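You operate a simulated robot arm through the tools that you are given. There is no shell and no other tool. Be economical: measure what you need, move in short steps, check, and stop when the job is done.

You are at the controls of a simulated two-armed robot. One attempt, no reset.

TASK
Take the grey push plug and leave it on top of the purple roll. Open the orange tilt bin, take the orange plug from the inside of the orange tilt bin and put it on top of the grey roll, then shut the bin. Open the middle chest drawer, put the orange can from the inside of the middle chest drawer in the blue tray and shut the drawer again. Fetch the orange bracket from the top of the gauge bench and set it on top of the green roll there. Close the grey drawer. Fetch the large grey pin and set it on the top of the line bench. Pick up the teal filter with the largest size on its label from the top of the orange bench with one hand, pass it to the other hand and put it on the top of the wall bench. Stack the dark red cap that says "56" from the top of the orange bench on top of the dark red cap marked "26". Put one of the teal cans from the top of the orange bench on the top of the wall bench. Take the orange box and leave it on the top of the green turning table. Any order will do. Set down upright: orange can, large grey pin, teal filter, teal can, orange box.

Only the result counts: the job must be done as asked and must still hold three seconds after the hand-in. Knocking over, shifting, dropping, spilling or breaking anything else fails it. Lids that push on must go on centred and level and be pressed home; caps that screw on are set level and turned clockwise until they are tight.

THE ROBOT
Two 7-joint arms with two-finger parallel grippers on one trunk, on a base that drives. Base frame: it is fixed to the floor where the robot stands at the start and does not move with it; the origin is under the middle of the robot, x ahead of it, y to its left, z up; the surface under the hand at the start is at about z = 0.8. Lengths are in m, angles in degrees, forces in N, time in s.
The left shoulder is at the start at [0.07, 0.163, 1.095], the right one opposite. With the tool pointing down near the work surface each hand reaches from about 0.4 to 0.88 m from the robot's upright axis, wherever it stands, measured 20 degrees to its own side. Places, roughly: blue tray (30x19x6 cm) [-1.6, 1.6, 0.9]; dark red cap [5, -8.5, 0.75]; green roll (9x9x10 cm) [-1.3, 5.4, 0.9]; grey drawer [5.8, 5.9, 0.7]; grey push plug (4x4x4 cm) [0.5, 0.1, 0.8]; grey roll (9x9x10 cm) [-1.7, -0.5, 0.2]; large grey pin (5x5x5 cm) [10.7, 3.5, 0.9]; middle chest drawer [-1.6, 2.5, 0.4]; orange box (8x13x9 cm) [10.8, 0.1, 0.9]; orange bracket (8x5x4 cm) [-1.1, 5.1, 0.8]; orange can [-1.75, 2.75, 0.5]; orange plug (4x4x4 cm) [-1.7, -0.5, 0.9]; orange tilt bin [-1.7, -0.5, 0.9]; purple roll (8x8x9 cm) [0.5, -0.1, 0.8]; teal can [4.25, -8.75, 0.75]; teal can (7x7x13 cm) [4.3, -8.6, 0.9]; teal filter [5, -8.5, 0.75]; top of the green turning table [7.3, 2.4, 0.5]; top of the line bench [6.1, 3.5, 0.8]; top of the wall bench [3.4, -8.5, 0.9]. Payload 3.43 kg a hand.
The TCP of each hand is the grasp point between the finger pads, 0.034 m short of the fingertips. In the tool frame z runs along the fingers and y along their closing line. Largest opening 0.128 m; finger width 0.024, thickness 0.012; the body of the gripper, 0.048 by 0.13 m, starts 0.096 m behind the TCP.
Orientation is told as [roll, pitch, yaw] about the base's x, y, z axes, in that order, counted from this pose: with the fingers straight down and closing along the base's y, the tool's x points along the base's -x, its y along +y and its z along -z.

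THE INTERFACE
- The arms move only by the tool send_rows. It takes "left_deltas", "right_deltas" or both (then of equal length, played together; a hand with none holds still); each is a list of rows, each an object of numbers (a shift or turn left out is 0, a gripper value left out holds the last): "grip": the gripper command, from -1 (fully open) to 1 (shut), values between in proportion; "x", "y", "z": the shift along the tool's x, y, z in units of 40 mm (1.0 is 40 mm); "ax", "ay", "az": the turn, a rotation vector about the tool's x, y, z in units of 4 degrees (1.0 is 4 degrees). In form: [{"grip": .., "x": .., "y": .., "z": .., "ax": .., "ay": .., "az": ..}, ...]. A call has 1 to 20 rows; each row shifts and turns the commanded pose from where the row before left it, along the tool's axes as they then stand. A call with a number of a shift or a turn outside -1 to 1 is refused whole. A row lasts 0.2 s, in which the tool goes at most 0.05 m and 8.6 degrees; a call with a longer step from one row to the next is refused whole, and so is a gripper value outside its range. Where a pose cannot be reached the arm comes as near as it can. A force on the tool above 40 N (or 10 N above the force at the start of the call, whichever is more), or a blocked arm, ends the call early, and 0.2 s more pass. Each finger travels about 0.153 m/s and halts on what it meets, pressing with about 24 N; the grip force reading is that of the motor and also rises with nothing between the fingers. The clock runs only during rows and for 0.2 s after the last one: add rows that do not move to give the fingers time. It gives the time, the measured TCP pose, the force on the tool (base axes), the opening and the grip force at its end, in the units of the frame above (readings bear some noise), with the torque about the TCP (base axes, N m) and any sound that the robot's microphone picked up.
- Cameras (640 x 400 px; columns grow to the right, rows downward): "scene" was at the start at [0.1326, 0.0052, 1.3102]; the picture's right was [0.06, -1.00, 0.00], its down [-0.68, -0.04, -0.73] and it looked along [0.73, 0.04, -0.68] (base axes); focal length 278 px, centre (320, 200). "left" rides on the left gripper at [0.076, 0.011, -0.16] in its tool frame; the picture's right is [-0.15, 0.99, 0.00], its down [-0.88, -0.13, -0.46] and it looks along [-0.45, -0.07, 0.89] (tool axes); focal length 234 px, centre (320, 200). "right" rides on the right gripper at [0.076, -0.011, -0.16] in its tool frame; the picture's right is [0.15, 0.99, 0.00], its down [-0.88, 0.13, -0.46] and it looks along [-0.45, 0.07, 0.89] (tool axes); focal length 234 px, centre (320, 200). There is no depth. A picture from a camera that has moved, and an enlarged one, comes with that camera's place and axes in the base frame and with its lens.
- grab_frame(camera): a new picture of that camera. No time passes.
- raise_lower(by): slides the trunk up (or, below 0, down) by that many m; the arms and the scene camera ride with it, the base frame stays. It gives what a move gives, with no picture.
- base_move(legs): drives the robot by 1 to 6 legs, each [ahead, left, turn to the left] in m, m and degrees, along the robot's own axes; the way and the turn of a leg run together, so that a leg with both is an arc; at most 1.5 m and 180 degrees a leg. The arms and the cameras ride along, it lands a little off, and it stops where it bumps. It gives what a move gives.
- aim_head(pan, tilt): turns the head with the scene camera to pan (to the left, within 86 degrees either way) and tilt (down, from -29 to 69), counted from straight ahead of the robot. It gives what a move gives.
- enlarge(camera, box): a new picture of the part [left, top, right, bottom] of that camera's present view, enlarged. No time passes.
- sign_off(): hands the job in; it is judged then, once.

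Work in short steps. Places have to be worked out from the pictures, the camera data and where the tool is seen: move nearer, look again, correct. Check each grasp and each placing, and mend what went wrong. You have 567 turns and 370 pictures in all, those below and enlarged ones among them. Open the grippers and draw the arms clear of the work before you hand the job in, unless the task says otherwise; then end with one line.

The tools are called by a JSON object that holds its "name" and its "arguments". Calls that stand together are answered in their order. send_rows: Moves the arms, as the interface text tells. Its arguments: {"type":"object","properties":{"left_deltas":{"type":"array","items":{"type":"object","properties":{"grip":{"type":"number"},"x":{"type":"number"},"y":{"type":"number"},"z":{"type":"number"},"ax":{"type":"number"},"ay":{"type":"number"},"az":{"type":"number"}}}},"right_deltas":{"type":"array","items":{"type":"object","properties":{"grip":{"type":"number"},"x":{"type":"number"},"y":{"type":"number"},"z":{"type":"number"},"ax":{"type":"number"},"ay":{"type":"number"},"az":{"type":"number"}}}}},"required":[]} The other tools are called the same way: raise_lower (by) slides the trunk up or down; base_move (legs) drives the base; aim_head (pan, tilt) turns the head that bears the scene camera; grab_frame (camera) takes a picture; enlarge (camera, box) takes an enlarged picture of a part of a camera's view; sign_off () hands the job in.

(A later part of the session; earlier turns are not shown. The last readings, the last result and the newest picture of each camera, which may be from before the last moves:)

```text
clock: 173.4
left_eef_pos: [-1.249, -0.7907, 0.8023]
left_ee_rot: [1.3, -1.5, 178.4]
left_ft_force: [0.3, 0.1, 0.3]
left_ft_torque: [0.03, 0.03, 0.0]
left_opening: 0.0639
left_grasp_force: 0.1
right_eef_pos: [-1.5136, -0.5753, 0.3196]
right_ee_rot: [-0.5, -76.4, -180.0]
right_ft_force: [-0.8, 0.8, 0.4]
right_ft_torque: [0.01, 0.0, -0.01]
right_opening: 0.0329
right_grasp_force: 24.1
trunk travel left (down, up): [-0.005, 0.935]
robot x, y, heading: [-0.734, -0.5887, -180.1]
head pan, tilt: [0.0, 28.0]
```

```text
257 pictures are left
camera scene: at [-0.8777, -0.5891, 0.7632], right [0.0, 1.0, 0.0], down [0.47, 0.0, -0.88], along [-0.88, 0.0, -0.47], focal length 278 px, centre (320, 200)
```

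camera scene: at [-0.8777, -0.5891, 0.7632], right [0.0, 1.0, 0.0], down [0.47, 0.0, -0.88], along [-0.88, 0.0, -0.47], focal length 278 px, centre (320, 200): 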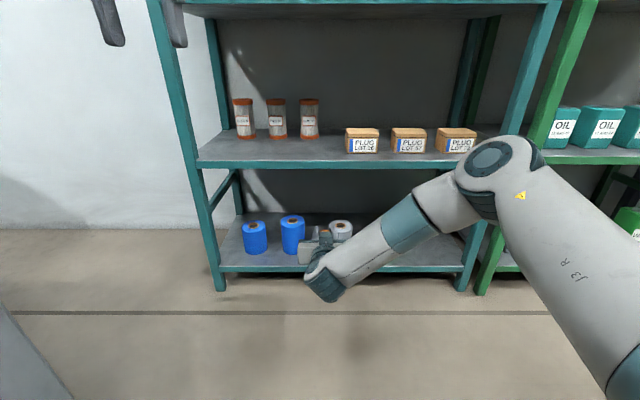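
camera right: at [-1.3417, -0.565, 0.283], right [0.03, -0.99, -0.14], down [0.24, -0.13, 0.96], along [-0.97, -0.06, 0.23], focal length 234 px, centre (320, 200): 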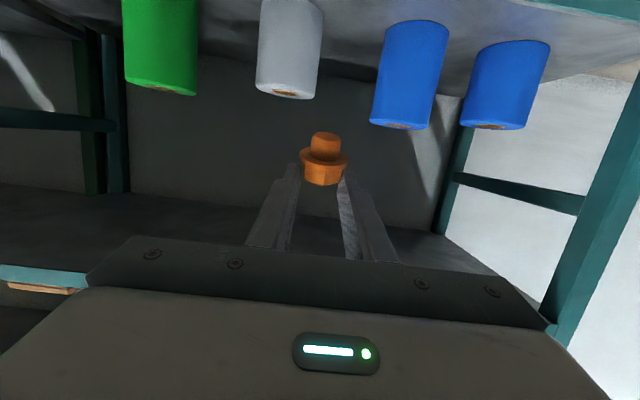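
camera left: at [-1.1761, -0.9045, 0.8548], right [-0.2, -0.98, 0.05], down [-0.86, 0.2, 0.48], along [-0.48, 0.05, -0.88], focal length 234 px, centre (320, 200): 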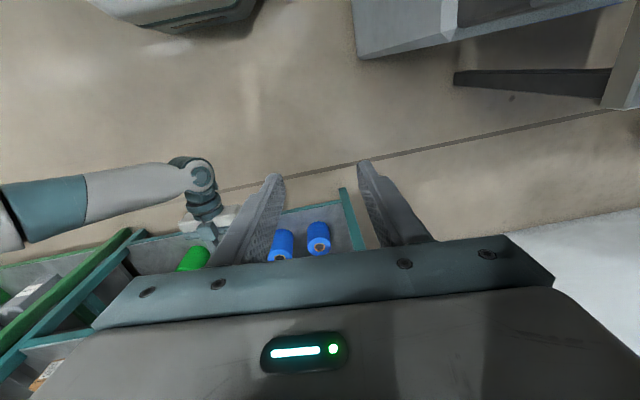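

Reachable with this pitch. Align laterally (y -0.516) and move over the roll at height.

{"name": "send_rows", "arguments": {"right_deltas": [{"y": -0.75}, {"y": -0.73}, {"z": 0.8, "x": -0.107}, {"z": 0.8, "x": -0.107}, {"z": 0.8, "x": -0.107}, {"z": 0.8, "x": -0.107}, {"z": 0.8, "x": -0.107}, {"z": 0.78, "x": -0.107}, {}]}}

{"name": "enlarge", "arguments": {"camera": "right", "box": [240, 0, 400, 200]}}

{"name": "enlarge", "arguments": {"camera": "scene", "box": [280, 185, 380, 265]}}

```text
clock: 175.4
left_eef_pos: [-1.2502, -0.7916, 0.8018]
left_ee_rot: [1.3, -1.5, 178.4]
left_ft_force: [-0.7, 0.4, 0.1]
left_ft_torque: [-0.02, 0.01, 0.03]
left_opening: 0.0636
left_grasp_force: 0.1
right_eef_pos: [-1.706, -0.5199, 0.3035]
right_ee_rot: [-0.4, -76.5, -179.9]
right_ft_force: [0.9, -1.1, -0.5]
right_ft_torque: [0.01, -0.05, 0.02]
right_opening: 0.0329
right_grasp_force: 24.5
right hand out of reach, approached as far as the arm can: row 3
trunk travel left (down, up): [-0.005, 0.935]
robot x, y, heading: [-0.7396, -0.5882, -179.9]
head pan, tilt: [0.0, 28.0]
```

```text
2.00 times, centred on (320, 100) of right
camera zoom: at [-1.5334, -0.5094, 0.2666], right [0.03, -0.99, -0.14], down [0.24, -0.13, 0.96], along [-0.97, -0.06, 0.23], focal length 468 px, centre (320, 400)
```

zoom: 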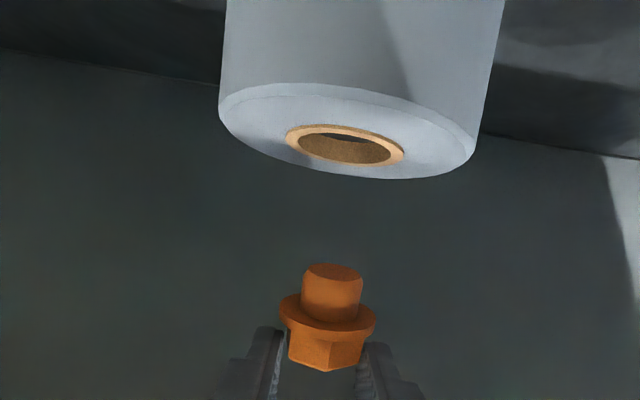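

```text
5.00 times, centred on (330, 225) of scene
camera zoom: at [-0.8777, -0.5891, 0.7632], right [0.0, 1.0, 0.0], down [0.47, 0.0, -0.88], along [-0.88, 0.0, -0.47], focal length 1388 px, centre (270, 75)
```

zoom: 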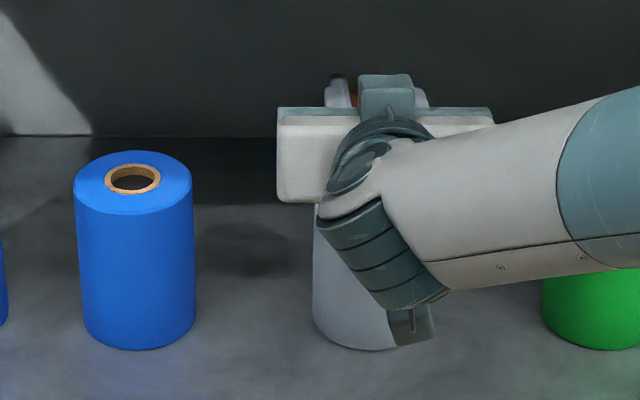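

Stub end at [-1.722, -0.519, 0.26] versus roll [-1.7235, -0.517, 0.215] — well aligned. Lower 3.6 cm vertically.

{"name": "send_rows", "arguments": {"right_deltas": [{"x": 0.3, "z": 0.07, "y": -0.05}, {"x": 0.3, "z": 0.07}, {"x": 0.27, "z": 0.07}, {}]}}

{"name": "enlarge", "arguments": {"camera": "right", "box": [240, 0, 400, 200]}}

```text
clock: 176.4
left_eef_pos: [-1.2502, -0.791, 0.8027]
left_ee_rot: [1.3, -1.5, 178.4]
left_ft_force: [-0.1, 0.3, -0.2]
left_ft_torque: [0.02, -0.01, 0.02]
left_opening: 0.0641
left_grasp_force: 0.0
right_eef_pos: [-1.7054, -0.5169, 0.2665]
right_ee_rot: [-0.4, -76.5, -180.0]
right_ft_force: [0.7, 0.6, -0.1]
right_ft_torque: [-0.02, 0.01, -0.02]
right_opening: 0.0326
right_grasp_force: 24.1
trunk travel left (down, up): [-0.005, 0.935]
robot x, y, heading: [-0.735, -0.5882, -179.9]
head pan, tilt: [0.0, 28.0]
```

```text
2.00 times, centred on (320, 100) of right
camera zoom: at [-1.534, -0.5078, 0.2303], right [0.03, -0.99, -0.14], down [0.24, -0.13, 0.96], along [-0.97, -0.06, 0.23], focal length 468 px, centre (320, 400)
```

zoom: 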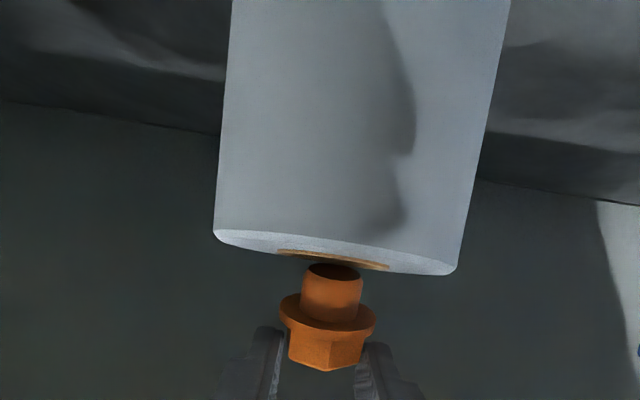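

Very close. Creep down in 3 mm steps watching the force.

{"name": "send_rows", "arguments": {"right_deltas": [{"x": 0.075, "z": 0.018}, {"x": 0.075, "z": 0.018}, {"x": 0.075, "z": 0.018}, {}]}}

{"name": "enlarge", "arguments": {"camera": "right", "box": [240, 0, 400, 200]}}

```text
clock: 177.4
left_eef_pos: [-1.2483, -0.7913, 0.8035]
left_ee_rot: [1.1, -1.7, 178.4]
left_ft_force: [0.0, 0.0, 0.4]
left_ft_torque: [0.0, 0.01, 0.01]
left_opening: 0.0643
left_grasp_force: 0.1
right_eef_pos: [-1.7068, -0.5173, 0.2651]
right_ee_rot: [-0.8, -76.7, -179.7]
right_ft_force: [-0.1, -1.8, 21.5]
right_ft_torque: [-0.11, 0.5, 0.05]
right_opening: 0.0325
right_grasp_force: 23.8
trunk travel left (down, up): [-0.005, 0.935]
robot x, y, heading: [-0.7351, -0.5858, -179.8]
head pan, tilt: [0.0, 28.0]
```

```text
2.00 times, centred on (320, 100) of right
camera zoom: at [-1.5354, -0.508, 0.2286], right [0.02, -0.99, -0.15], down [0.24, -0.14, 0.96], along [-0.97, -0.06, 0.24], focal length 468 px, centre (320, 400)
```

zoom: 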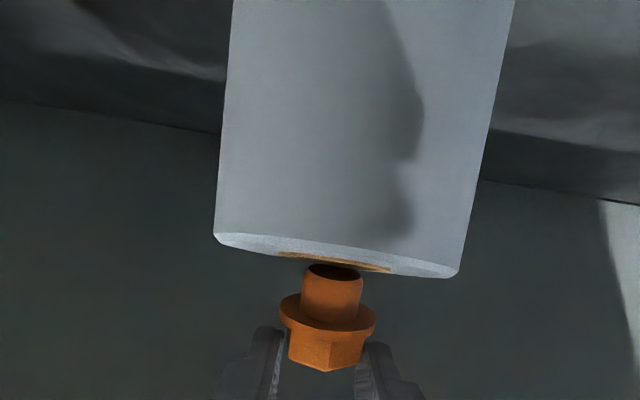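

Contact at 21 N. Ease up 1.5 mm and open the fingers gradually so that the plug settles flat.

{"name": "send_rows", "arguments": {"right_deltas": [{"x": -0.04, "z": -0.01}, {}, {"grip": 0.47}, {"grip": 0.45}, {"grip": 0.43}, {"grip": 0.41}, {"grip": 0.39}, {"grip": 0.36}, {"grip": 0.33}, {}]}}

{"name": "enlarge", "arguments": {"camera": "right", "box": [240, 0, 400, 200]}}

```text
clock: 179.6
left_eef_pos: [-1.2514, -0.7904, 0.8017]
left_ee_rot: [1.3, -1.6, 178.4]
left_ft_force: [-0.2, 0.2, -0.2]
left_ft_torque: [-0.04, 0.0, 0.01]
left_opening: 0.0641
left_grasp_force: 0.1
right_eef_pos: [-1.7044, -0.5181, 0.2606]
right_ee_rot: [-0.6, -76.4, -179.9]
right_ft_force: [0.3, -0.4, 0.1]
right_ft_torque: [0.01, 0.0, 0.01]
right_opening: 0.0429
right_grasp_force: 0.1
trunk travel left (down, up): [-0.005, 0.935]
robot x, y, heading: [-0.7381, -0.59, -179.9]
head pan, tilt: [0.0, 28.0]
```

```text
2.00 times, centred on (320, 100) of right
camera zoom: at [-1.5335, -0.5078, 0.2248], right [0.03, -0.99, -0.14], down [0.23, -0.14, 0.96], along [-0.97, -0.06, 0.23], focal length 468 px, centre (320, 400)
```

zoom: 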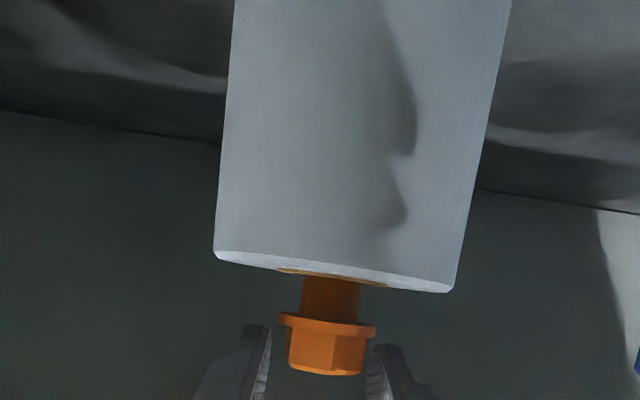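

The plug now stands flat on the roll. Withdraw the hand straight back.

{"name": "send_rows", "arguments": {"right_deltas": [{"grip": 0.2}, {"z": -0.4}, {"z": -0.6}, {"z": -0.8}, {"z": -0.8}, {"z": -0.8}, {}]}}

{"name": "grab_frame", "arguments": {"camera": "right"}}

{"name": "enlarge", "arguments": {"camera": "scene", "box": [280, 185, 380, 265]}}

```text
clock: 181.2
left_eef_pos: [-1.2511, -0.7907, 0.803]
left_ee_rot: [1.2, -1.4, 178.5]
left_ft_force: [-0.6, 0.3, -0.2]
left_ft_torque: [0.01, -0.01, -0.01]
left_opening: 0.0639
left_grasp_force: 0.0
right_eef_pos: [-1.5712, -0.5277, 0.2999]
right_ee_rot: [-1.0, -76.2, -179.8]
right_ft_force: [0.0, 0.4, 0.4]
right_ft_torque: [0.02, -0.01, 0.0]
right_opening: 0.0514
right_grasp_force: 0.1
right hand out of reach, approached as far as the arm can: row 3, 4
trunk travel left (down, up): [-0.005, 0.935]
robot x, y, heading: [-0.7357, -0.5901, -180.1]
head pan, tilt: [0.0, 28.0]
```

```text
251 pictures are left
camera right: at [-1.3991, -0.5193, 0.264], right [0.02, -0.99, -0.15], down [0.23, -0.14, 0.96], along [-0.97, -0.05, 0.23], focal length 234 px, centre (320, 200)
```

right: 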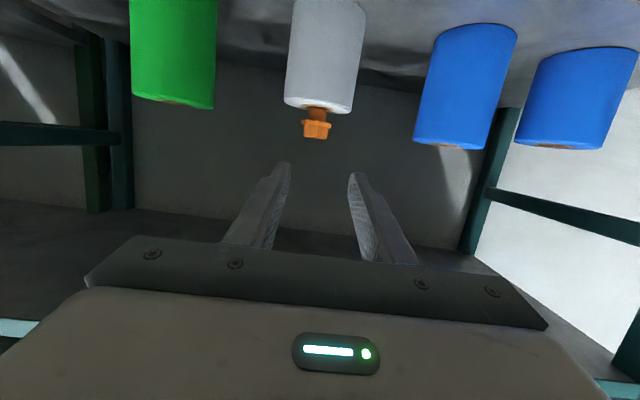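

```text
5.00 times, centred on (330, 225) of scene
camera zoom: at [-0.8776, -0.5891, 0.7633], right [0.0, 1.0, 0.0], down [0.47, 0.0, -0.88], along [-0.88, 0.0, -0.47], focal length 1388 px, centre (270, 75)
```

zoom: 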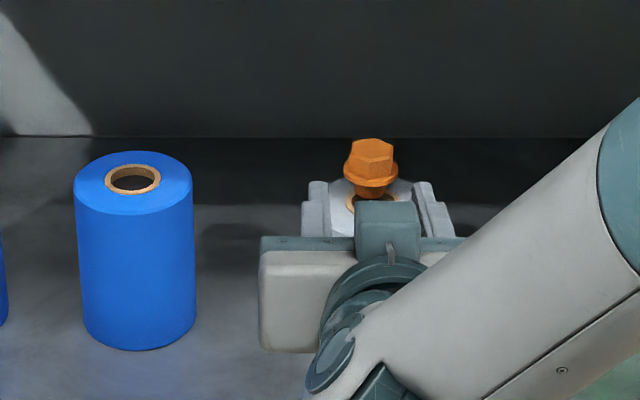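

The orange plug is in place. Withdraw more, re-point the hand downward, raise the trunk, and check the bin is shut.

{"name": "send_rows", "arguments": {"right_deltas": [{"z": -0.9}, {"z": -0.9}, {"z": -0.9}, {}]}}

{"name": "base_move", "arguments": {"legs": [[-0.3, -0.2, 0]]}}

{"name": "raise_lower", "arguments": {"by": 0.4}}

{"name": "send_rows", "arguments": {"right_deltas": [{"ay": 1}, {"ay": 1}, {"ay": 1}, {"ay": 1}, {"ay": 1}, {"ay": 1}, {"ay": 1}, {"ay": 1}, {"ay": 1}, {"ay": 1}, {"ay": 1}, {"ay": 1}, {"ay": 1}, {"ay": 1}, {"ay": 1}, {"ay": 1}, {"ay": 1}, {"ay": 1}, {"ay": 1}, {}]}}

{"name": "grab_frame", "arguments": {"camera": "scene"}}

```text
clock: 182.2
left_eef_pos: [-1.2496, -0.7905, 0.8023]
left_ee_rot: [1.3, -1.5, 178.4]
left_ft_force: [0.5, -0.4, 0.4]
left_ft_torque: [0.0, -0.03, -0.01]
left_opening: 0.064
left_grasp_force: 0.0
right_eef_pos: [-1.4695, -0.5271, 0.3229]
right_ee_rot: [-0.3, -76.7, -180.1]
right_ft_force: [1.2, -0.1, 0.1]
right_ft_torque: [-0.01, 0.01, 0.02]
right_opening: 0.0513
right_grasp_force: 0.0
trunk travel left (down, up): [-0.005, 0.935]
robot x, y, heading: [-0.7377, -0.5898, -179.8]
head pan, tilt: [0.0, 28.0]
```

```text
clock: 184.6
left_eef_pos: [-0.9371, -0.5966, 0.8035]
left_ee_rot: [1.3, -1.5, 178.3]
left_ft_force: [-0.7, -0.3, 0.7]
left_ft_torque: [-0.02, 0.02, 0.0]
left_opening: 0.0637
left_grasp_force: 0.1
right_eef_pos: [-1.1553, -0.3336, 0.3224]
right_ee_rot: [-0.4, -76.6, -180.0]
right_ft_force: [0.0, 0.3, 0.8]
right_ft_torque: [-0.02, -0.02, 0.0]
right_opening: 0.0511
right_grasp_force: 0.1
trunk travel left (down, up): [-0.005, 0.935]
robot x, y, heading: [-0.4233, -0.3962, 179.8]
head pan, tilt: [0.0, 28.0]
```

```text
clock: 188.4
left_eef_pos: [-0.9366, -0.5984, 1.2029]
left_ee_rot: [1.4, -1.5, 178.3]
left_ft_force: [1.0, 0.2, 0.3]
left_ft_torque: [-0.01, -0.03, 0.01]
left_opening: 0.064
left_grasp_force: 0.0
right_eef_pos: [-1.1554, -0.3335, 0.722]
right_ee_rot: [-0.4, -76.5, -180.0]
right_ft_force: [0.4, -0.3, 0.0]
right_ft_torque: [0.04, 0.03, -0.04]
right_opening: 0.0513
right_grasp_force: 0.1
trunk travel left (down, up): [-0.405, 0.535]
robot x, y, heading: [-0.4184, -0.3978, 180.0]
head pan, tilt: [0.0, 28.0]
```

```text
clock: 192.6
left_eef_pos: [-0.9347, -0.5963, 1.2027]
left_ee_rot: [1.3, -1.5, 178.3]
left_ft_force: [0.4, 0.0, 1.0]
left_ft_torque: [-0.03, 0.02, 0.0]
left_opening: 0.0637
left_grasp_force: 0.0
right_eef_pos: [-1.1537, -0.3319, 0.7226]
right_ee_rot: [-0.1, -0.5, 179.7]
right_ft_force: [-0.9, -0.1, -1.1]
right_ft_torque: [0.03, -0.05, 0.0]
right_opening: 0.0513
right_grasp_force: 0.2
trunk travel left (down, up): [-0.405, 0.535]
robot x, y, heading: [-0.4219, -0.3959, 180.0]
head pan, tilt: [0.0, 28.0]
```

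```text
249 pictures are left
camera scene: at [-0.5629, -0.3955, 1.1633], right [0.0, 1.0, 0.0], down [0.47, 0.0, -0.88], along [-0.88, 0.0, -0.47], focal length 278 px, centre (320, 200)
```

scene: 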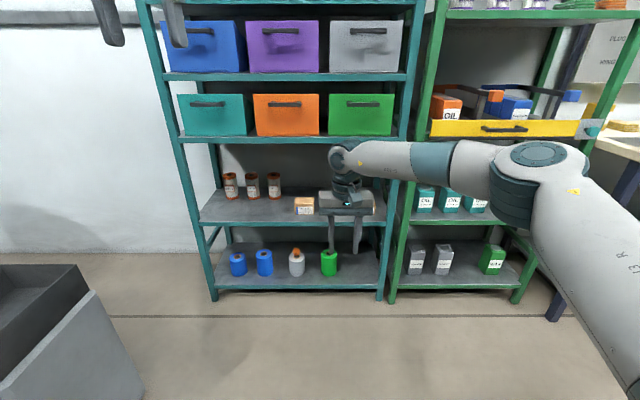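

Check the orange bin against its neighbours.

{"name": "enlarge", "arguments": {"camera": "scene", "box": [160, 75, 420, 205]}}

```text
2.46 times, centred on (290, 140) of scene
camera zoom: at [-0.5629, -0.3955, 1.1633], right [0.0, 1.0, 0.0], down [0.47, 0.0, -0.88], along [-0.88, 0.0, -0.47], focal length 684 px, centre (394, 348)
```

zoom: 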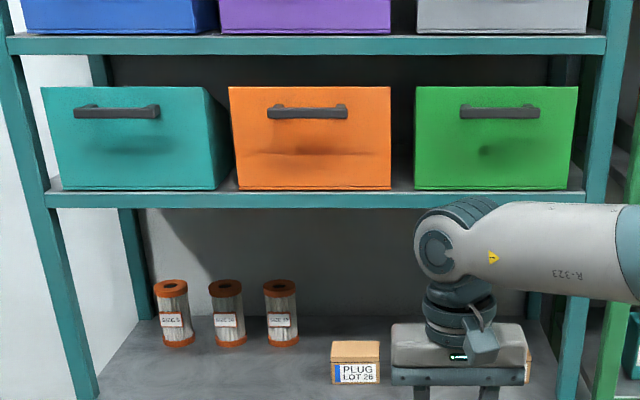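

The bin is shut. Next, the chest around y 2.5. Raise the right hand, and look toward +y before driving sideways.

{"name": "send_rows", "arguments": {"right_deltas": [{"z": -1, "x": 0.4}, {"z": -1, "x": 0.4}, {"z": -1, "x": 0.4}, {"z": -1, "x": 0.4}, {"z": -1, "x": 0.4}, {"z": -1, "x": 0.4}, {"z": -1}, {"z": -1}, {"z": -0.5}, {}], "left_deltas": [{"ax": -0.33, "ay": 0.37}, {"y": -0.5}, {"y": -0.5}, {}, {}, {}, {}, {}, {}, {}]}}

{"name": "aim_head", "arguments": {"pan": -65, "tilt": 20}}

{"name": "grab_frame", "arguments": {"camera": "scene"}}

```text
clock: 194.8
left_eef_pos: [-0.9351, -0.5574, 1.2034]
left_ee_rot: [2.7, -0.1, 178.2]
left_ft_force: [-0.7, 0.1, 0.9]
left_ft_torque: [-0.04, -0.01, -0.01]
left_opening: 0.0641
left_grasp_force: 0.0
right_eef_pos: [-1.0559, -0.3342, 1.0639]
right_ee_rot: [-0.1, -0.5, 179.7]
right_ft_force: [-0.1, -0.1, 0.6]
right_ft_torque: [0.01, -0.01, -0.02]
right_opening: 0.0513
right_grasp_force: 0.1
trunk travel left (down, up): [-0.405, 0.535]
robot x, y, heading: [-0.4208, -0.3972, 180.0]
head pan, tilt: [0.0, 28.0]
```

```text
clock: 196.2
left_eef_pos: [-0.9352, -0.557, 1.2013]
left_ee_rot: [2.6, 0.0, 178.4]
left_ft_force: [-0.6, -0.1, -0.1]
left_ft_torque: [0.02, 0.04, 0.03]
left_opening: 0.064
left_grasp_force: 0.0
right_eef_pos: [-1.0563, -0.3346, 1.0634]
right_ee_rot: [-0.2, -0.6, 179.6]
right_ft_force: [0.1, -0.5, -0.3]
right_ft_torque: [-0.02, -0.06, 0.0]
right_opening: 0.0513
right_grasp_force: 0.0
trunk travel left (down, up): [-0.405, 0.535]
robot x, y, heading: [-0.4205, -0.3959, 180.0]
head pan, tilt: [-65.0, 20.0]
```

```text
247 pictures are left
camera scene: at [-0.5112, -0.3113, 1.1761], right [0.91, 0.42, 0.0], down [0.14, -0.31, -0.94], along [-0.4, 0.85, -0.34], focal length 278 px, centre (320, 200)
```

scene: 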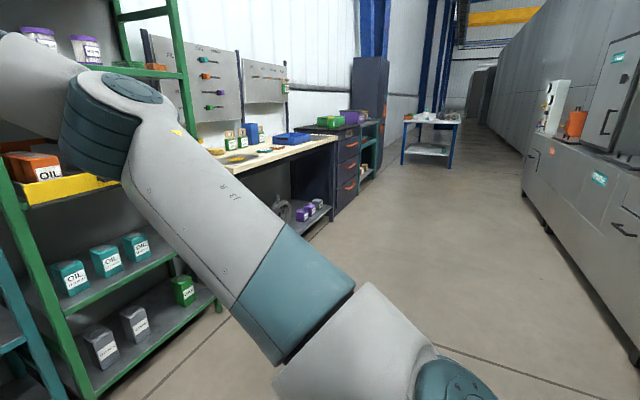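

The aisle is clear: bench with a blue tray, then a three-drawer chest. Drive sideways to y ≈ 2.25.

{"name": "base_move", "arguments": {"legs": [[0.1, -1.4, 0], [0, -1.25, 0]]}}

{"name": "aim_head", "arguments": {"pan": 0, "tilt": 40}}

{"name": "grab_frame", "arguments": {"camera": "scene"}}

```text
clock: 209.0
left_eef_pos: [-1.0377, 2.0419, 1.2023]
left_ee_rot: [2.7, 0.0, -179.3]
left_ft_force: [-0.4, 0.3, 0.7]
left_ft_torque: [-0.01, 0.02, -0.02]
left_opening: 0.064
left_grasp_force: 0.1
right_eef_pos: [-1.1672, 2.2601, 1.064]
right_ee_rot: [0.0, -0.6, -178.0]
right_ft_force: [0.0, 0.0, -0.3]
right_ft_torque: [-0.01, 0.02, -0.02]
right_opening: 0.0511
right_grasp_force: 0.0
trunk travel left (down, up): [-0.405, 0.535]
robot x, y, heading: [-0.5286, 2.2261, -177.6]
head pan, tilt: [-65.0, 20.0]
```

```text
clock: 210.3
left_eef_pos: [-1.0379, 2.0414, 1.2024]
left_ee_rot: [2.6, 0.0, -179.3]
left_ft_force: [0.3, 0.7, -0.4]
left_ft_torque: [-0.03, 0.01, -0.02]
left_opening: 0.0638
left_grasp_force: 0.1
right_eef_pos: [-1.1696, 2.259, 1.0643]
right_ee_rot: [-0.1, -0.6, -178.0]
right_ft_force: [0.9, 0.5, 0.3]
right_ft_torque: [-0.03, 0.0, -0.01]
right_opening: 0.0511
right_grasp_force: 0.1
trunk travel left (down, up): [-0.405, 0.535]
robot x, y, heading: [-0.5291, 2.2274, -177.5]
head pan, tilt: [0.0, 40.0]
```

```text
246 pictures are left
camera scene: at [-0.6664, 2.2194, 1.1447], right [-0.04, 1.0, 0.0], down [0.64, 0.03, -0.77], along [-0.77, -0.03, -0.64], focal length 278 px, centre (320, 200)
```

scene: 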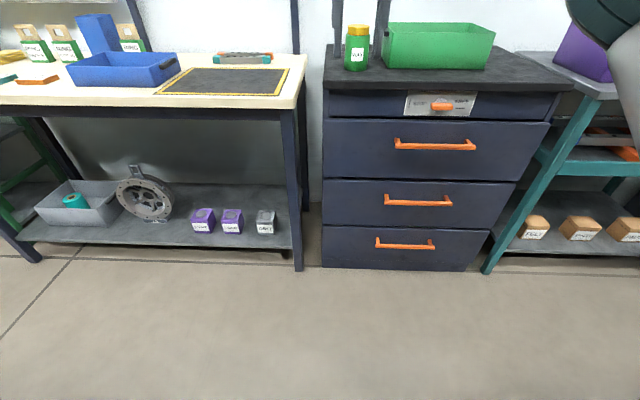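

Enlarge the chest front to read the label and see the handles.

{"name": "enlarge", "arguments": {"camera": "scene", "box": [315, 80, 555, 275]}}

{"name": "enlarge", "arguments": {"camera": "scene", "box": [380, 85, 500, 155]}}

```text
2.05 times, centred on (435, 178) of scene
camera zoom: at [-0.6664, 2.2194, 1.1447], right [-0.04, 1.0, 0.0], down [0.64, 0.03, -0.77], along [-0.77, -0.03, -0.64], focal length 570 px, centre (84, 246)
```

zoom: 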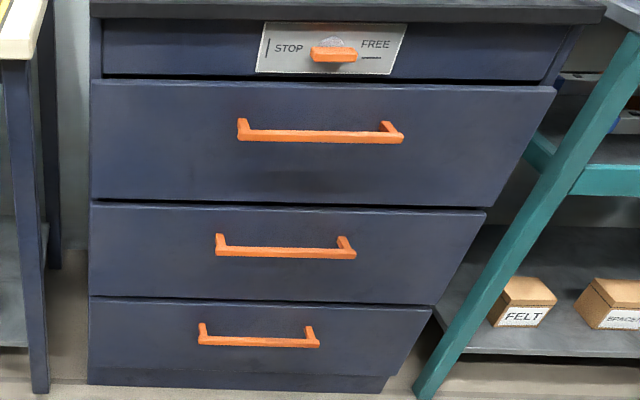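

```text
5.33 times, centred on (440, 120) of scene
camera zoom: at [-0.6664, 2.2194, 1.1447], right [-0.04, 1.0, 0.0], down [0.64, 0.03, -0.77], along [-0.77, -0.03, -0.64], focal length 1481 px, centre (-320, 627)
```

zoom: 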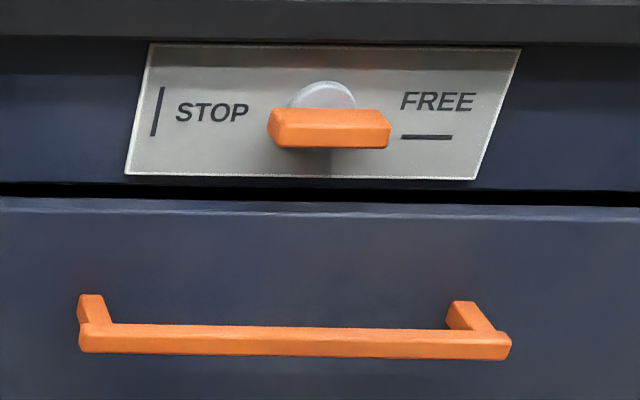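

The lock knob stands at FREE. The middle drawer's handle is at ≈ [-1.455, 2.551, 0.48]. Align the base, turn the right hand to horizontal with vertical closing, and lower the trunk.

{"name": "base_move", "arguments": {"legs": [[0, 0, -2.5], [0, -0.27, 0]]}}

{"name": "send_rows", "arguments": {"right_deltas": [{"ax": 0.962, "ay": -0.962, "az": -0.962}, {"ax": 0.962, "ay": -0.962, "az": -0.962}, {"ax": 0.962, "ay": -0.962, "az": -0.962}, {"ax": 0.962, "ay": -0.962, "az": -0.962}, {"ax": 0.962, "ay": -0.962, "az": -0.962}, {"ax": 0.962, "ay": -0.962, "az": -0.962}, {"ax": 0.962, "ay": -0.962, "az": -0.962}, {"ax": 0.962, "ay": -0.962, "az": -0.962}, {"ax": 0.962, "ay": -0.962, "az": -0.962}, {"ax": 0.962, "ay": -0.962, "az": -0.962}, {"ax": 0.962, "ay": -0.962, "az": -0.962}, {"ax": 0.962, "ay": -0.962, "az": -0.962}, {"ax": 0.962, "ay": -0.962, "az": -0.962}, {"ax": 0.962, "ay": -0.962, "az": -0.962}, {"ax": 0.962, "ay": -0.962, "az": -0.962}, {"ax": 0.962, "ay": -0.962, "az": -0.962}, {"ax": 0.962, "ay": -0.962, "az": -0.962}, {"ax": 0.962, "ay": -0.962, "az": -0.962}, {"grip": 0.0}, {}]}}

{"name": "raise_lower", "arguments": {"by": -0.36}}

{"name": "grab_frame", "arguments": {"camera": "scene"}}

```text
clock: 212.7
left_eef_pos: [-1.0437, 2.3384, 1.2024]
left_ee_rot: [2.6, -0.1, 178.2]
left_ft_force: [0.2, 0.3, -0.5]
left_ft_torque: [0.0, -0.01, -0.04]
left_opening: 0.064
left_grasp_force: 0.1
right_eef_pos: [-1.1649, 2.5616, 1.0631]
right_ee_rot: [-0.1, -0.6, 179.4]
right_ft_force: [0.6, -0.6, 0.1]
right_ft_torque: [-0.02, -0.01, 0.01]
right_opening: 0.0512
right_grasp_force: 0.1
trunk travel left (down, up): [-0.405, 0.535]
robot x, y, heading: [-0.5297, 2.4951, 180.0]
head pan, tilt: [0.0, 40.0]
```

```text
clock: 216.8
left_eef_pos: [-1.0447, 2.3371, 1.2029]
left_ee_rot: [2.7, 0.0, 178.3]
left_ft_force: [0.7, 1.2, 0.4]
left_ft_torque: [0.0, 0.0, 0.02]
left_opening: 0.0641
left_grasp_force: 0.1
right_eef_pos: [-1.1661, 2.5621, 1.0633]
right_ee_rot: [-90.5, 0.2, -90.6]
right_ft_force: [0.7, 0.4, 0.0]
right_ft_torque: [0.03, 0.02, -0.01]
right_opening: 0.0636
right_grasp_force: 0.0
trunk travel left (down, up): [-0.405, 0.535]
robot x, y, heading: [-0.5287, 2.4983, 179.7]
head pan, tilt: [0.0, 40.0]
```

```text
clock: 220.3
left_eef_pos: [-1.0435, 2.3376, 0.8429]
left_ee_rot: [2.5, 0.0, 178.3]
left_ft_force: [-0.4, 0.9, -0.2]
left_ft_torque: [-0.03, -0.03, -0.01]
left_opening: 0.064
left_grasp_force: 0.1
right_eef_pos: [-1.1655, 2.5629, 0.7034]
right_ee_rot: [-90.5, 0.1, -90.5]
right_ft_force: [-0.6, -0.3, 0.0]
right_ft_torque: [-0.02, 0.02, -0.02]
right_opening: 0.0641
right_grasp_force: 0.2
trunk travel left (down, up): [-0.045, 0.895]
robot x, y, heading: [-0.5318, 2.4951, 179.8]
head pan, tilt: [0.0, 40.0]
```

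```text
243 pictures are left
camera scene: at [-0.6651, 2.4986, 0.7848], right [0.01, 1.0, 0.0], down [0.64, 0.0, -0.77], along [-0.77, 0.0, -0.64], focal length 278 px, centre (320, 200)
```

scene: 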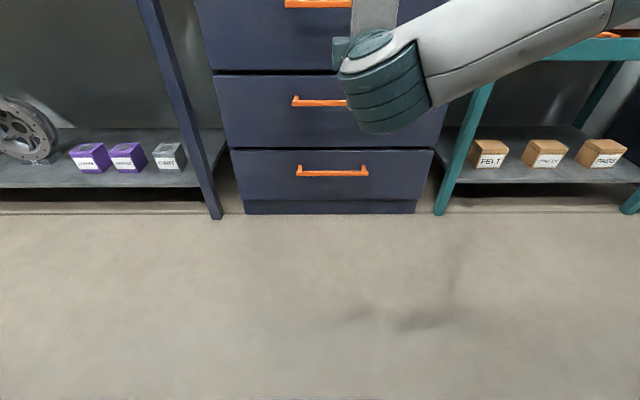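

Handle fix: ≈ [-1.442, 2.54, 0.493]. Move the hand in front of it.

{"name": "send_rows", "arguments": {"right_deltas": [{"y": 0.9, "x": -0.2}, {"y": 0.9, "x": -0.2}, {"y": 0.9, "x": -0.17}, {"y": 0.9}, {"y": 0.9}, {"y": 0.75, "z": 0.5}, {"z": 0.9}, {"z": 0.9}, {"z": 0.5}, {}]}}

{"name": "grab_frame", "arguments": {"camera": "right"}}

{"name": "grab_frame", "arguments": {"camera": "scene"}}

```text
clock: 222.6
left_eef_pos: [-1.0438, 2.3382, 0.8412]
left_ee_rot: [2.6, 0.1, 178.1]
left_ft_force: [-0.3, -0.3, 0.4]
left_ft_torque: [0.0, 0.0, 0.01]
left_opening: 0.064
left_grasp_force: 0.2
right_eef_pos: [-1.2795, 2.5413, 0.4921]
right_ee_rot: [-90.6, 0.1, -90.7]
right_ft_force: [0.5, -0.4, 0.4]
right_ft_torque: [0.0, 0.0, -0.06]
right_opening: 0.0641
right_grasp_force: 0.0
trunk travel left (down, up): [-0.045, 0.895]
robot x, y, heading: [-0.5257, 2.4957, 179.6]
head pan, tilt: [0.0, 40.0]
```

```text
242 pictures are left
camera right: at [-1.1201, 2.6154, 0.5017], right [-0.01, 0.15, -0.99], down [0.45, -0.88, -0.14], along [-0.9, -0.44, -0.06], focal length 234 px, centre (320, 200)
```

right: 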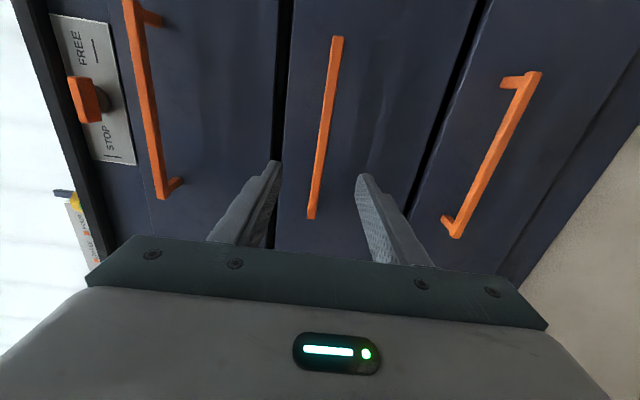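

```text
241 pictures are left
camera scene: at [-0.6652, 2.4986, 0.7847], right [0.01, 1.0, 0.0], down [0.64, 0.0, -0.77], along [-0.77, 0.0, -0.64], focal length 278 px, centre (320, 200)
```

scene: 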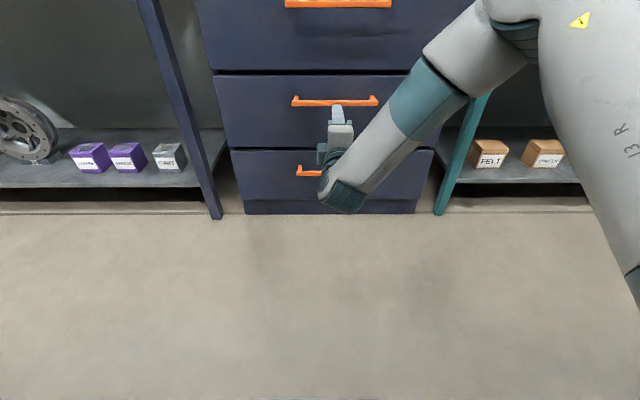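

Bar at x ≈ -1.437, z 0.491; aligned. Advance 14 cm.

{"name": "send_rows", "arguments": {"right_deltas": [{"z": 0.8}, {"z": 0.8}, {"z": 0.8}, {"z": 0.6}, {"z": 0.5}, {}]}}

{"name": "enlarge", "arguments": {"camera": "right", "box": [200, 20, 440, 260]}}

```text
clock: 223.9
left_eef_pos: [-1.0438, 2.3383, 0.8428]
left_ee_rot: [2.6, 0.0, 178.2]
left_ft_force: [-0.1, 0.0, -0.7]
left_ft_torque: [0.0, 0.0, 0.01]
left_opening: 0.0638
left_grasp_force: 0.1
right_eef_pos: [-1.4195, 2.5383, 0.4963]
right_ee_rot: [-90.2, 0.2, -91.1]
right_ft_force: [0.1, -0.6, -0.1]
right_ft_torque: [-0.03, 0.03, 0.0]
right_opening: 0.0638
right_grasp_force: 0.1
right hand out of reach, approached as far as the arm can: row 4
trunk travel left (down, up): [-0.045, 0.895]
robot x, y, heading: [-0.5305, 2.5004, 179.9]
head pan, tilt: [0.0, 40.0]
```

```text
1.67 times, centred on (320, 140) of right
camera zoom: at [-1.2593, 2.6102, 0.5072], right [0.0, 0.15, -0.99], down [0.44, -0.89, -0.13], along [-0.9, -0.43, -0.07], focal length 390 px, centre (320, 300)
```

zoom: 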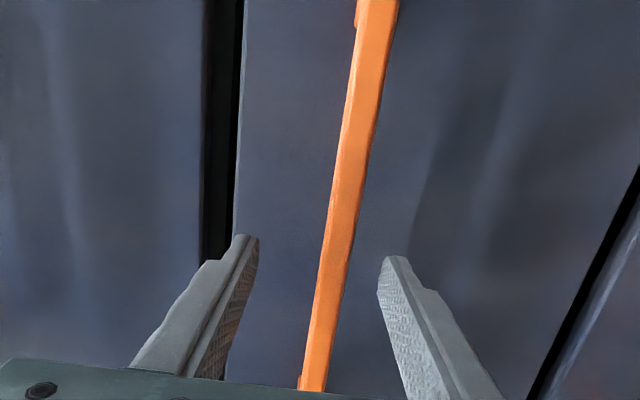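

The bar is centred between the fingers. Close and see.

{"name": "send_rows", "arguments": {"right_deltas": [{"grip": 0.6}, {"grip": 1}, {"grip": 1}, {"grip": 1}]}}

{"name": "enlarge", "arguments": {"camera": "right", "box": [200, 20, 440, 260]}}

```text
clock: 224.9
left_eef_pos: [-1.0474, 2.3377, 0.8405]
left_ee_rot: [2.7, 0.2, 178.2]
left_ft_force: [0.0, -0.1, -0.9]
left_ft_torque: [0.02, -0.02, -0.02]
left_opening: 0.0639
left_grasp_force: 0.0
right_eef_pos: [-1.4187, 2.5364, 0.4894]
right_ee_rot: [-89.5, 0.1, -90.9]
right_ft_force: [10.1, 0.6, -27.4]
right_ft_torque: [-1.16, -0.06, -0.07]
right_opening: 0.0136
right_grasp_force: 44.5
trunk travel left (down, up): [-0.045, 0.895]
robot x, y, heading: [-0.5296, 2.5006, 179.8]
head pan, tilt: [0.0, 40.0]
```

```text
1.67 times, centred on (320, 140) of right
camera zoom: at [-1.2594, 2.6104, 0.5023], right [0.01, 0.15, -0.99], down [0.44, -0.89, -0.13], along [-0.9, -0.43, -0.07], focal length 390 px, centre (320, 300)
```

zoom: 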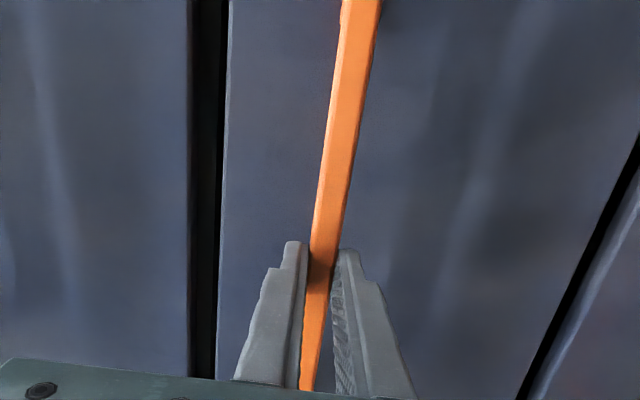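

Gripped. Relieve the vertical load and pull by backing the base 0.3 m.

{"name": "send_rows", "arguments": {"right_deltas": [{"y": 0.1}, {}]}}

{"name": "base_move", "arguments": {"legs": [[-0.3, 0, 0]]}}

{"name": "grab_frame", "arguments": {"camera": "scene"}}

```text
clock: 225.6
left_eef_pos: [-1.0468, 2.3377, 0.8409]
left_ee_rot: [2.7, 0.0, 178.0]
left_ft_force: [-0.5, -0.4, -0.5]
left_ft_torque: [-0.01, -0.02, 0.01]
left_opening: 0.0639
left_grasp_force: 0.1
right_eef_pos: [-1.4191, 2.5367, 0.4901]
right_ee_rot: [-89.9, 0.0, -91.2]
right_ft_force: [16.0, 5.2, -25.3]
right_ft_torque: [-0.85, -0.07, 0.42]
right_opening: 0.0136
right_grasp_force: 45.2
trunk travel left (down, up): [-0.045, 0.895]
robot x, y, heading: [-0.5315, 2.5009, 179.7]
head pan, tilt: [0.0, 40.0]
```

```text
clock: 227.4
left_eef_pos: [-0.7762, 2.3355, 0.8428]
left_ee_rot: [2.7, 0.0, 178.4]
left_ft_force: [-0.4, -1.1, -0.1]
left_ft_torque: [-0.01, 0.0, -0.01]
left_opening: 0.0639
left_grasp_force: 0.0
right_eef_pos: [-1.1525, 2.5368, 0.4906]
right_ee_rot: [-89.8, 0.0, -91.4]
right_ft_force: [0.3, 1.6, -3.1]
right_ft_torque: [-1.01, 0.55, 0.21]
right_opening: 0.0136
right_grasp_force: 45.3
trunk travel left (down, up): [-0.045, 0.895]
robot x, y, heading: [-0.2657, 2.4968, 179.8]
head pan, tilt: [0.0, 40.0]
stopped in leg 1: the force on the tool passed its limit at 41 N (the readings are from after the stop); the commanded pose is now the measured one
```

```text
238 pictures are left
camera scene: at [-0.3983, 2.498, 0.7849], right [0.0, 1.0, 0.0], down [0.64, 0.0, -0.77], along [-0.77, 0.0, -0.64], focal length 278 px, centre (320, 200)
```

scene: 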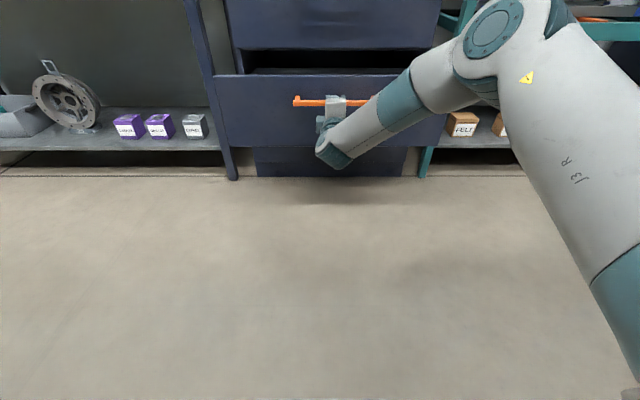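

The drawer came out 0.27 m to its stop. Release, draw back, raise the trunk and look in.

{"name": "send_rows", "arguments": {"right_deltas": [{"grip": 0.3}, {"grip": 0.0}, {"grip": 0.0}, {"z": -0.6}, {"z": -0.8}, {"z": -0.8}, {}]}}

{"name": "raise_lower", "arguments": {"by": 0.4}}

{"name": "aim_head", "arguments": {"pan": 0, "tilt": 45}}

{"name": "grab_frame", "arguments": {"camera": "scene"}}

```text
clock: 229.0
left_eef_pos: [-0.7766, 2.3361, 0.8424]
left_ee_rot: [2.5, 0.0, 178.3]
left_ft_force: [0.4, -0.3, -0.5]
left_ft_torque: [0.0, 0.0, 0.02]
left_opening: 0.064
left_grasp_force: 0.1
right_eef_pos: [-1.0638, 2.5368, 0.4896]
right_ee_rot: [-89.9, 0.0, -91.4]
right_ft_force: [-0.2, 0.2, -0.1]
right_ft_torque: [-0.04, 0.0, 0.03]
right_opening: 0.064
right_grasp_force: 0.1
trunk travel left (down, up): [-0.045, 0.895]
robot x, y, heading: [-0.2627, 2.4959, 179.9]
head pan, tilt: [0.0, 40.0]
```

```text
clock: 232.9
left_eef_pos: [-0.7752, 2.3355, 1.2418]
left_ee_rot: [2.6, 0.1, 178.4]
left_ft_force: [-0.1, -0.3, 0.3]
left_ft_torque: [0.0, 0.01, -0.01]
left_opening: 0.064
left_grasp_force: 0.1
right_eef_pos: [-1.0649, 2.5376, 0.8903]
right_ee_rot: [-89.8, 0.0, -91.4]
right_ft_force: [0.3, 0.2, -0.1]
right_ft_torque: [0.02, -0.05, -0.04]
right_opening: 0.0642
right_grasp_force: 0.0
trunk travel left (down, up): [-0.445, 0.495]
robot x, y, heading: [-0.2615, 2.4978, 179.6]
head pan, tilt: [0.0, 40.0]
```

```text
clock: 233.5
left_eef_pos: [-0.776, 2.3352, 1.2419]
left_ee_rot: [2.6, 0.0, 178.4]
left_ft_force: [-0.5, -0.1, 0.2]
left_ft_torque: [-0.03, -0.02, 0.01]
left_opening: 0.064
left_grasp_force: 0.1
right_eef_pos: [-1.0658, 2.5373, 0.8912]
right_ee_rot: [-89.9, 0.1, -91.4]
right_ft_force: [-0.4, 0.7, -1.0]
right_ft_torque: [0.0, 0.0, -0.01]
right_opening: 0.0639
right_grasp_force: 0.0
trunk travel left (down, up): [-0.445, 0.495]
robot x, y, heading: [-0.2628, 2.5006, 179.9]
head pan, tilt: [0.0, 45.0]
```

```text
237 pictures are left
camera scene: at [-0.3944, 2.4978, 1.1775], right [0.0, 1.0, 0.0], down [0.71, 0.0, -0.71], along [-0.71, 0.0, -0.71], focal length 278 px, centre (320, 200)
```

scene: 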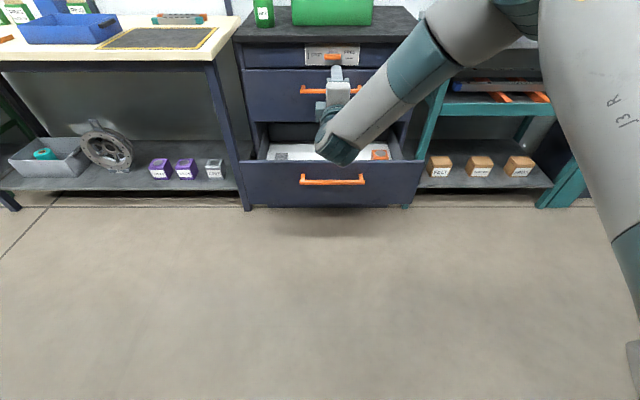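

The orange can is in the drawer's right part, near [-1.40, 2.76]. Return the right hand to pointing down, then drive closer.

{"name": "send_rows", "arguments": {"right_deltas": [{"ax": -0.962, "ay": 0.962, "az": 0.962}, {"ax": -0.962, "ay": 0.962, "az": 0.962}, {"ax": -0.962, "ay": 0.962, "az": 0.962}, {"ax": -0.962, "ay": 0.962, "az": 0.962}, {"ax": -0.962, "ay": 0.962, "az": 0.962}, {"ax": -0.962, "ay": 0.962, "az": 0.962}, {"ax": -0.962, "ay": 0.962, "az": 0.962}, {"ax": -0.962, "ay": 0.962, "az": 0.962}, {"ax": -0.962, "ay": 0.962, "az": 0.962}, {"ax": -0.962, "ay": 0.962, "az": 0.962}, {"ax": -0.962, "ay": 0.962, "az": 0.962}, {"ax": -0.962, "ay": 0.962, "az": 0.962}, {"ax": -0.962, "ay": 0.962, "az": 0.962}, {"ax": -0.962, "ay": 0.962, "az": 0.962}, {"ax": -0.962, "ay": 0.962, "az": 0.962}, {"ax": -0.962, "ay": 0.962, "az": 0.962}, {"ax": -0.962, "ay": 0.962, "az": 0.962}, {"ax": -0.962, "ay": 0.962, "az": 0.962}, {"grip": -1}, {}]}}

{"name": "base_move", "arguments": {"legs": [[0.28, 0, 0]]}}

{"name": "grab_frame", "arguments": {"camera": "scene"}}

{"name": "grab_frame", "arguments": {"camera": "right"}}

```text
clock: 237.7
left_eef_pos: [-0.7759, 2.3367, 1.2414]
left_ee_rot: [2.7, -0.1, 178.4]
left_ft_force: [0.1, 0.1, -0.2]
left_ft_torque: [0.01, -0.02, 0.02]
left_opening: 0.0639
left_grasp_force: 0.0
right_eef_pos: [-1.0444, 2.5282, 0.891]
right_ee_rot: [0.0, 0.2, 178.5]
right_ft_force: [0.0, 0.3, 0.0]
right_ft_torque: [-0.02, 0.02, 0.01]
right_opening: 0.1277
right_grasp_force: 0.0
right hand out of reach, approached as far as the arm can: row 18
trunk travel left (down, up): [-0.445, 0.495]
robot x, y, heading: [-0.2617, 2.4944, 179.7]
head pan, tilt: [0.0, 45.0]
```

```text
clock: 239.7
left_eef_pos: [-1.0517, 2.3373, 1.2414]
left_ee_rot: [2.7, 0.0, 178.3]
left_ft_force: [0.6, -0.3, 0.2]
left_ft_torque: [0.01, 0.02, -0.01]
left_opening: 0.064
left_grasp_force: 0.1
right_eef_pos: [-1.3203, 2.5319, 0.8918]
right_ee_rot: [-0.1, 0.3, 178.4]
right_ft_force: [-0.6, -0.4, 0.0]
right_ft_torque: [0.03, -0.02, 0.0]
right_opening: 0.128
right_grasp_force: 0.0
trunk travel left (down, up): [-0.445, 0.495]
robot x, y, heading: [-0.5393, 2.4994, 179.7]
head pan, tilt: [0.0, 45.0]
```

```text
236 pictures are left
camera scene: at [-0.6699, 2.4989, 1.1774], right [0.0, 1.0, 0.0], down [0.71, 0.0, -0.71], along [-0.71, 0.0, -0.71], focal length 278 px, centre (320, 200)
```

scene: 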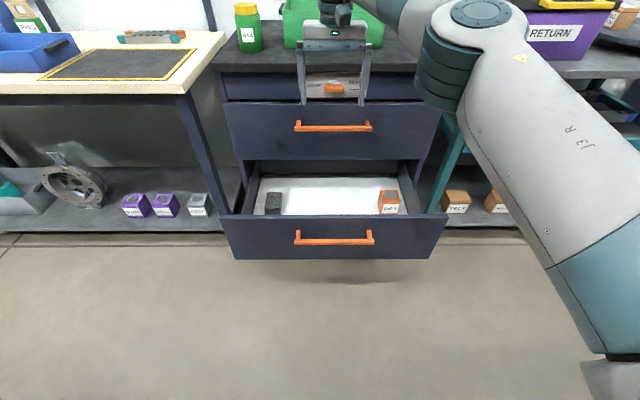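

```text
235 pictures are left
camera right: at [-1.2459, 2.541, 1.0509], right [0.12, -0.99, 0.0], down [-0.89, -0.11, 0.45], along [-0.45, -0.05, -0.89], focal length 234 px, centre (320, 200)
```

right: 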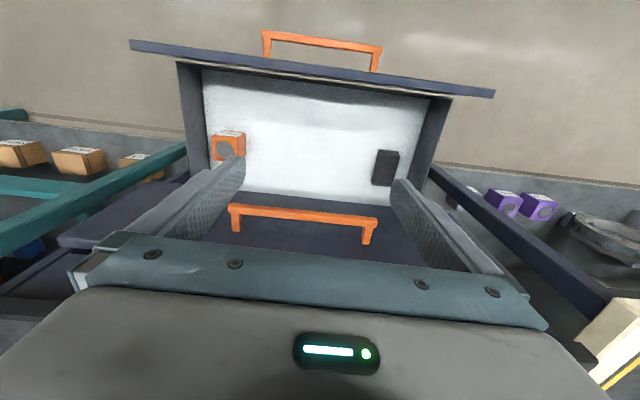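

{"name": "enlarge", "arguments": {"camera": "scene", "box": [350, 170, 430, 230]}}

{"name": "enlarge", "arguments": {"camera": "right", "box": [190, 110, 270, 180]}}

```text
6.67 times, centred on (390, 200) of scene
camera zoom: at [-0.6699, 2.4989, 1.1774], right [0.0, 1.0, 0.0], down [0.71, 0.0, -0.71], along [-0.71, 0.0, -0.71], focal length 1851 px, centre (-147, 200)
```

zoom: 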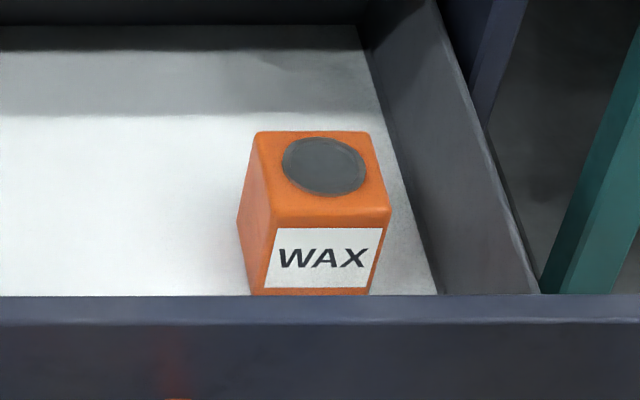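

```text
5.71 times, centred on (230, 145) of right
camera zoom: at [-1.2459, 2.541, 1.0509], right [0.12, -0.99, 0.0], down [-0.89, -0.11, 0.45], along [-0.45, -0.05, -0.89], focal length 1338 px, centre (834, 514)
```

zoom: 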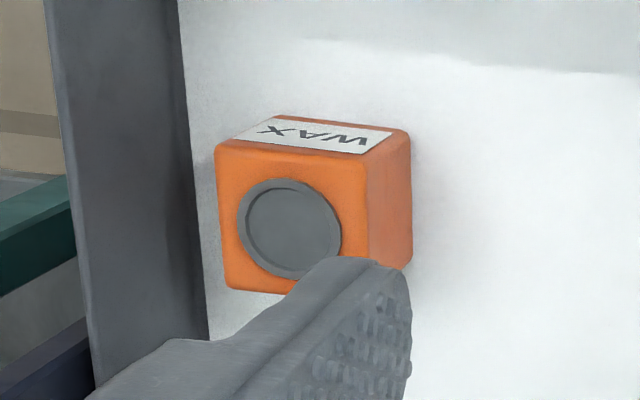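

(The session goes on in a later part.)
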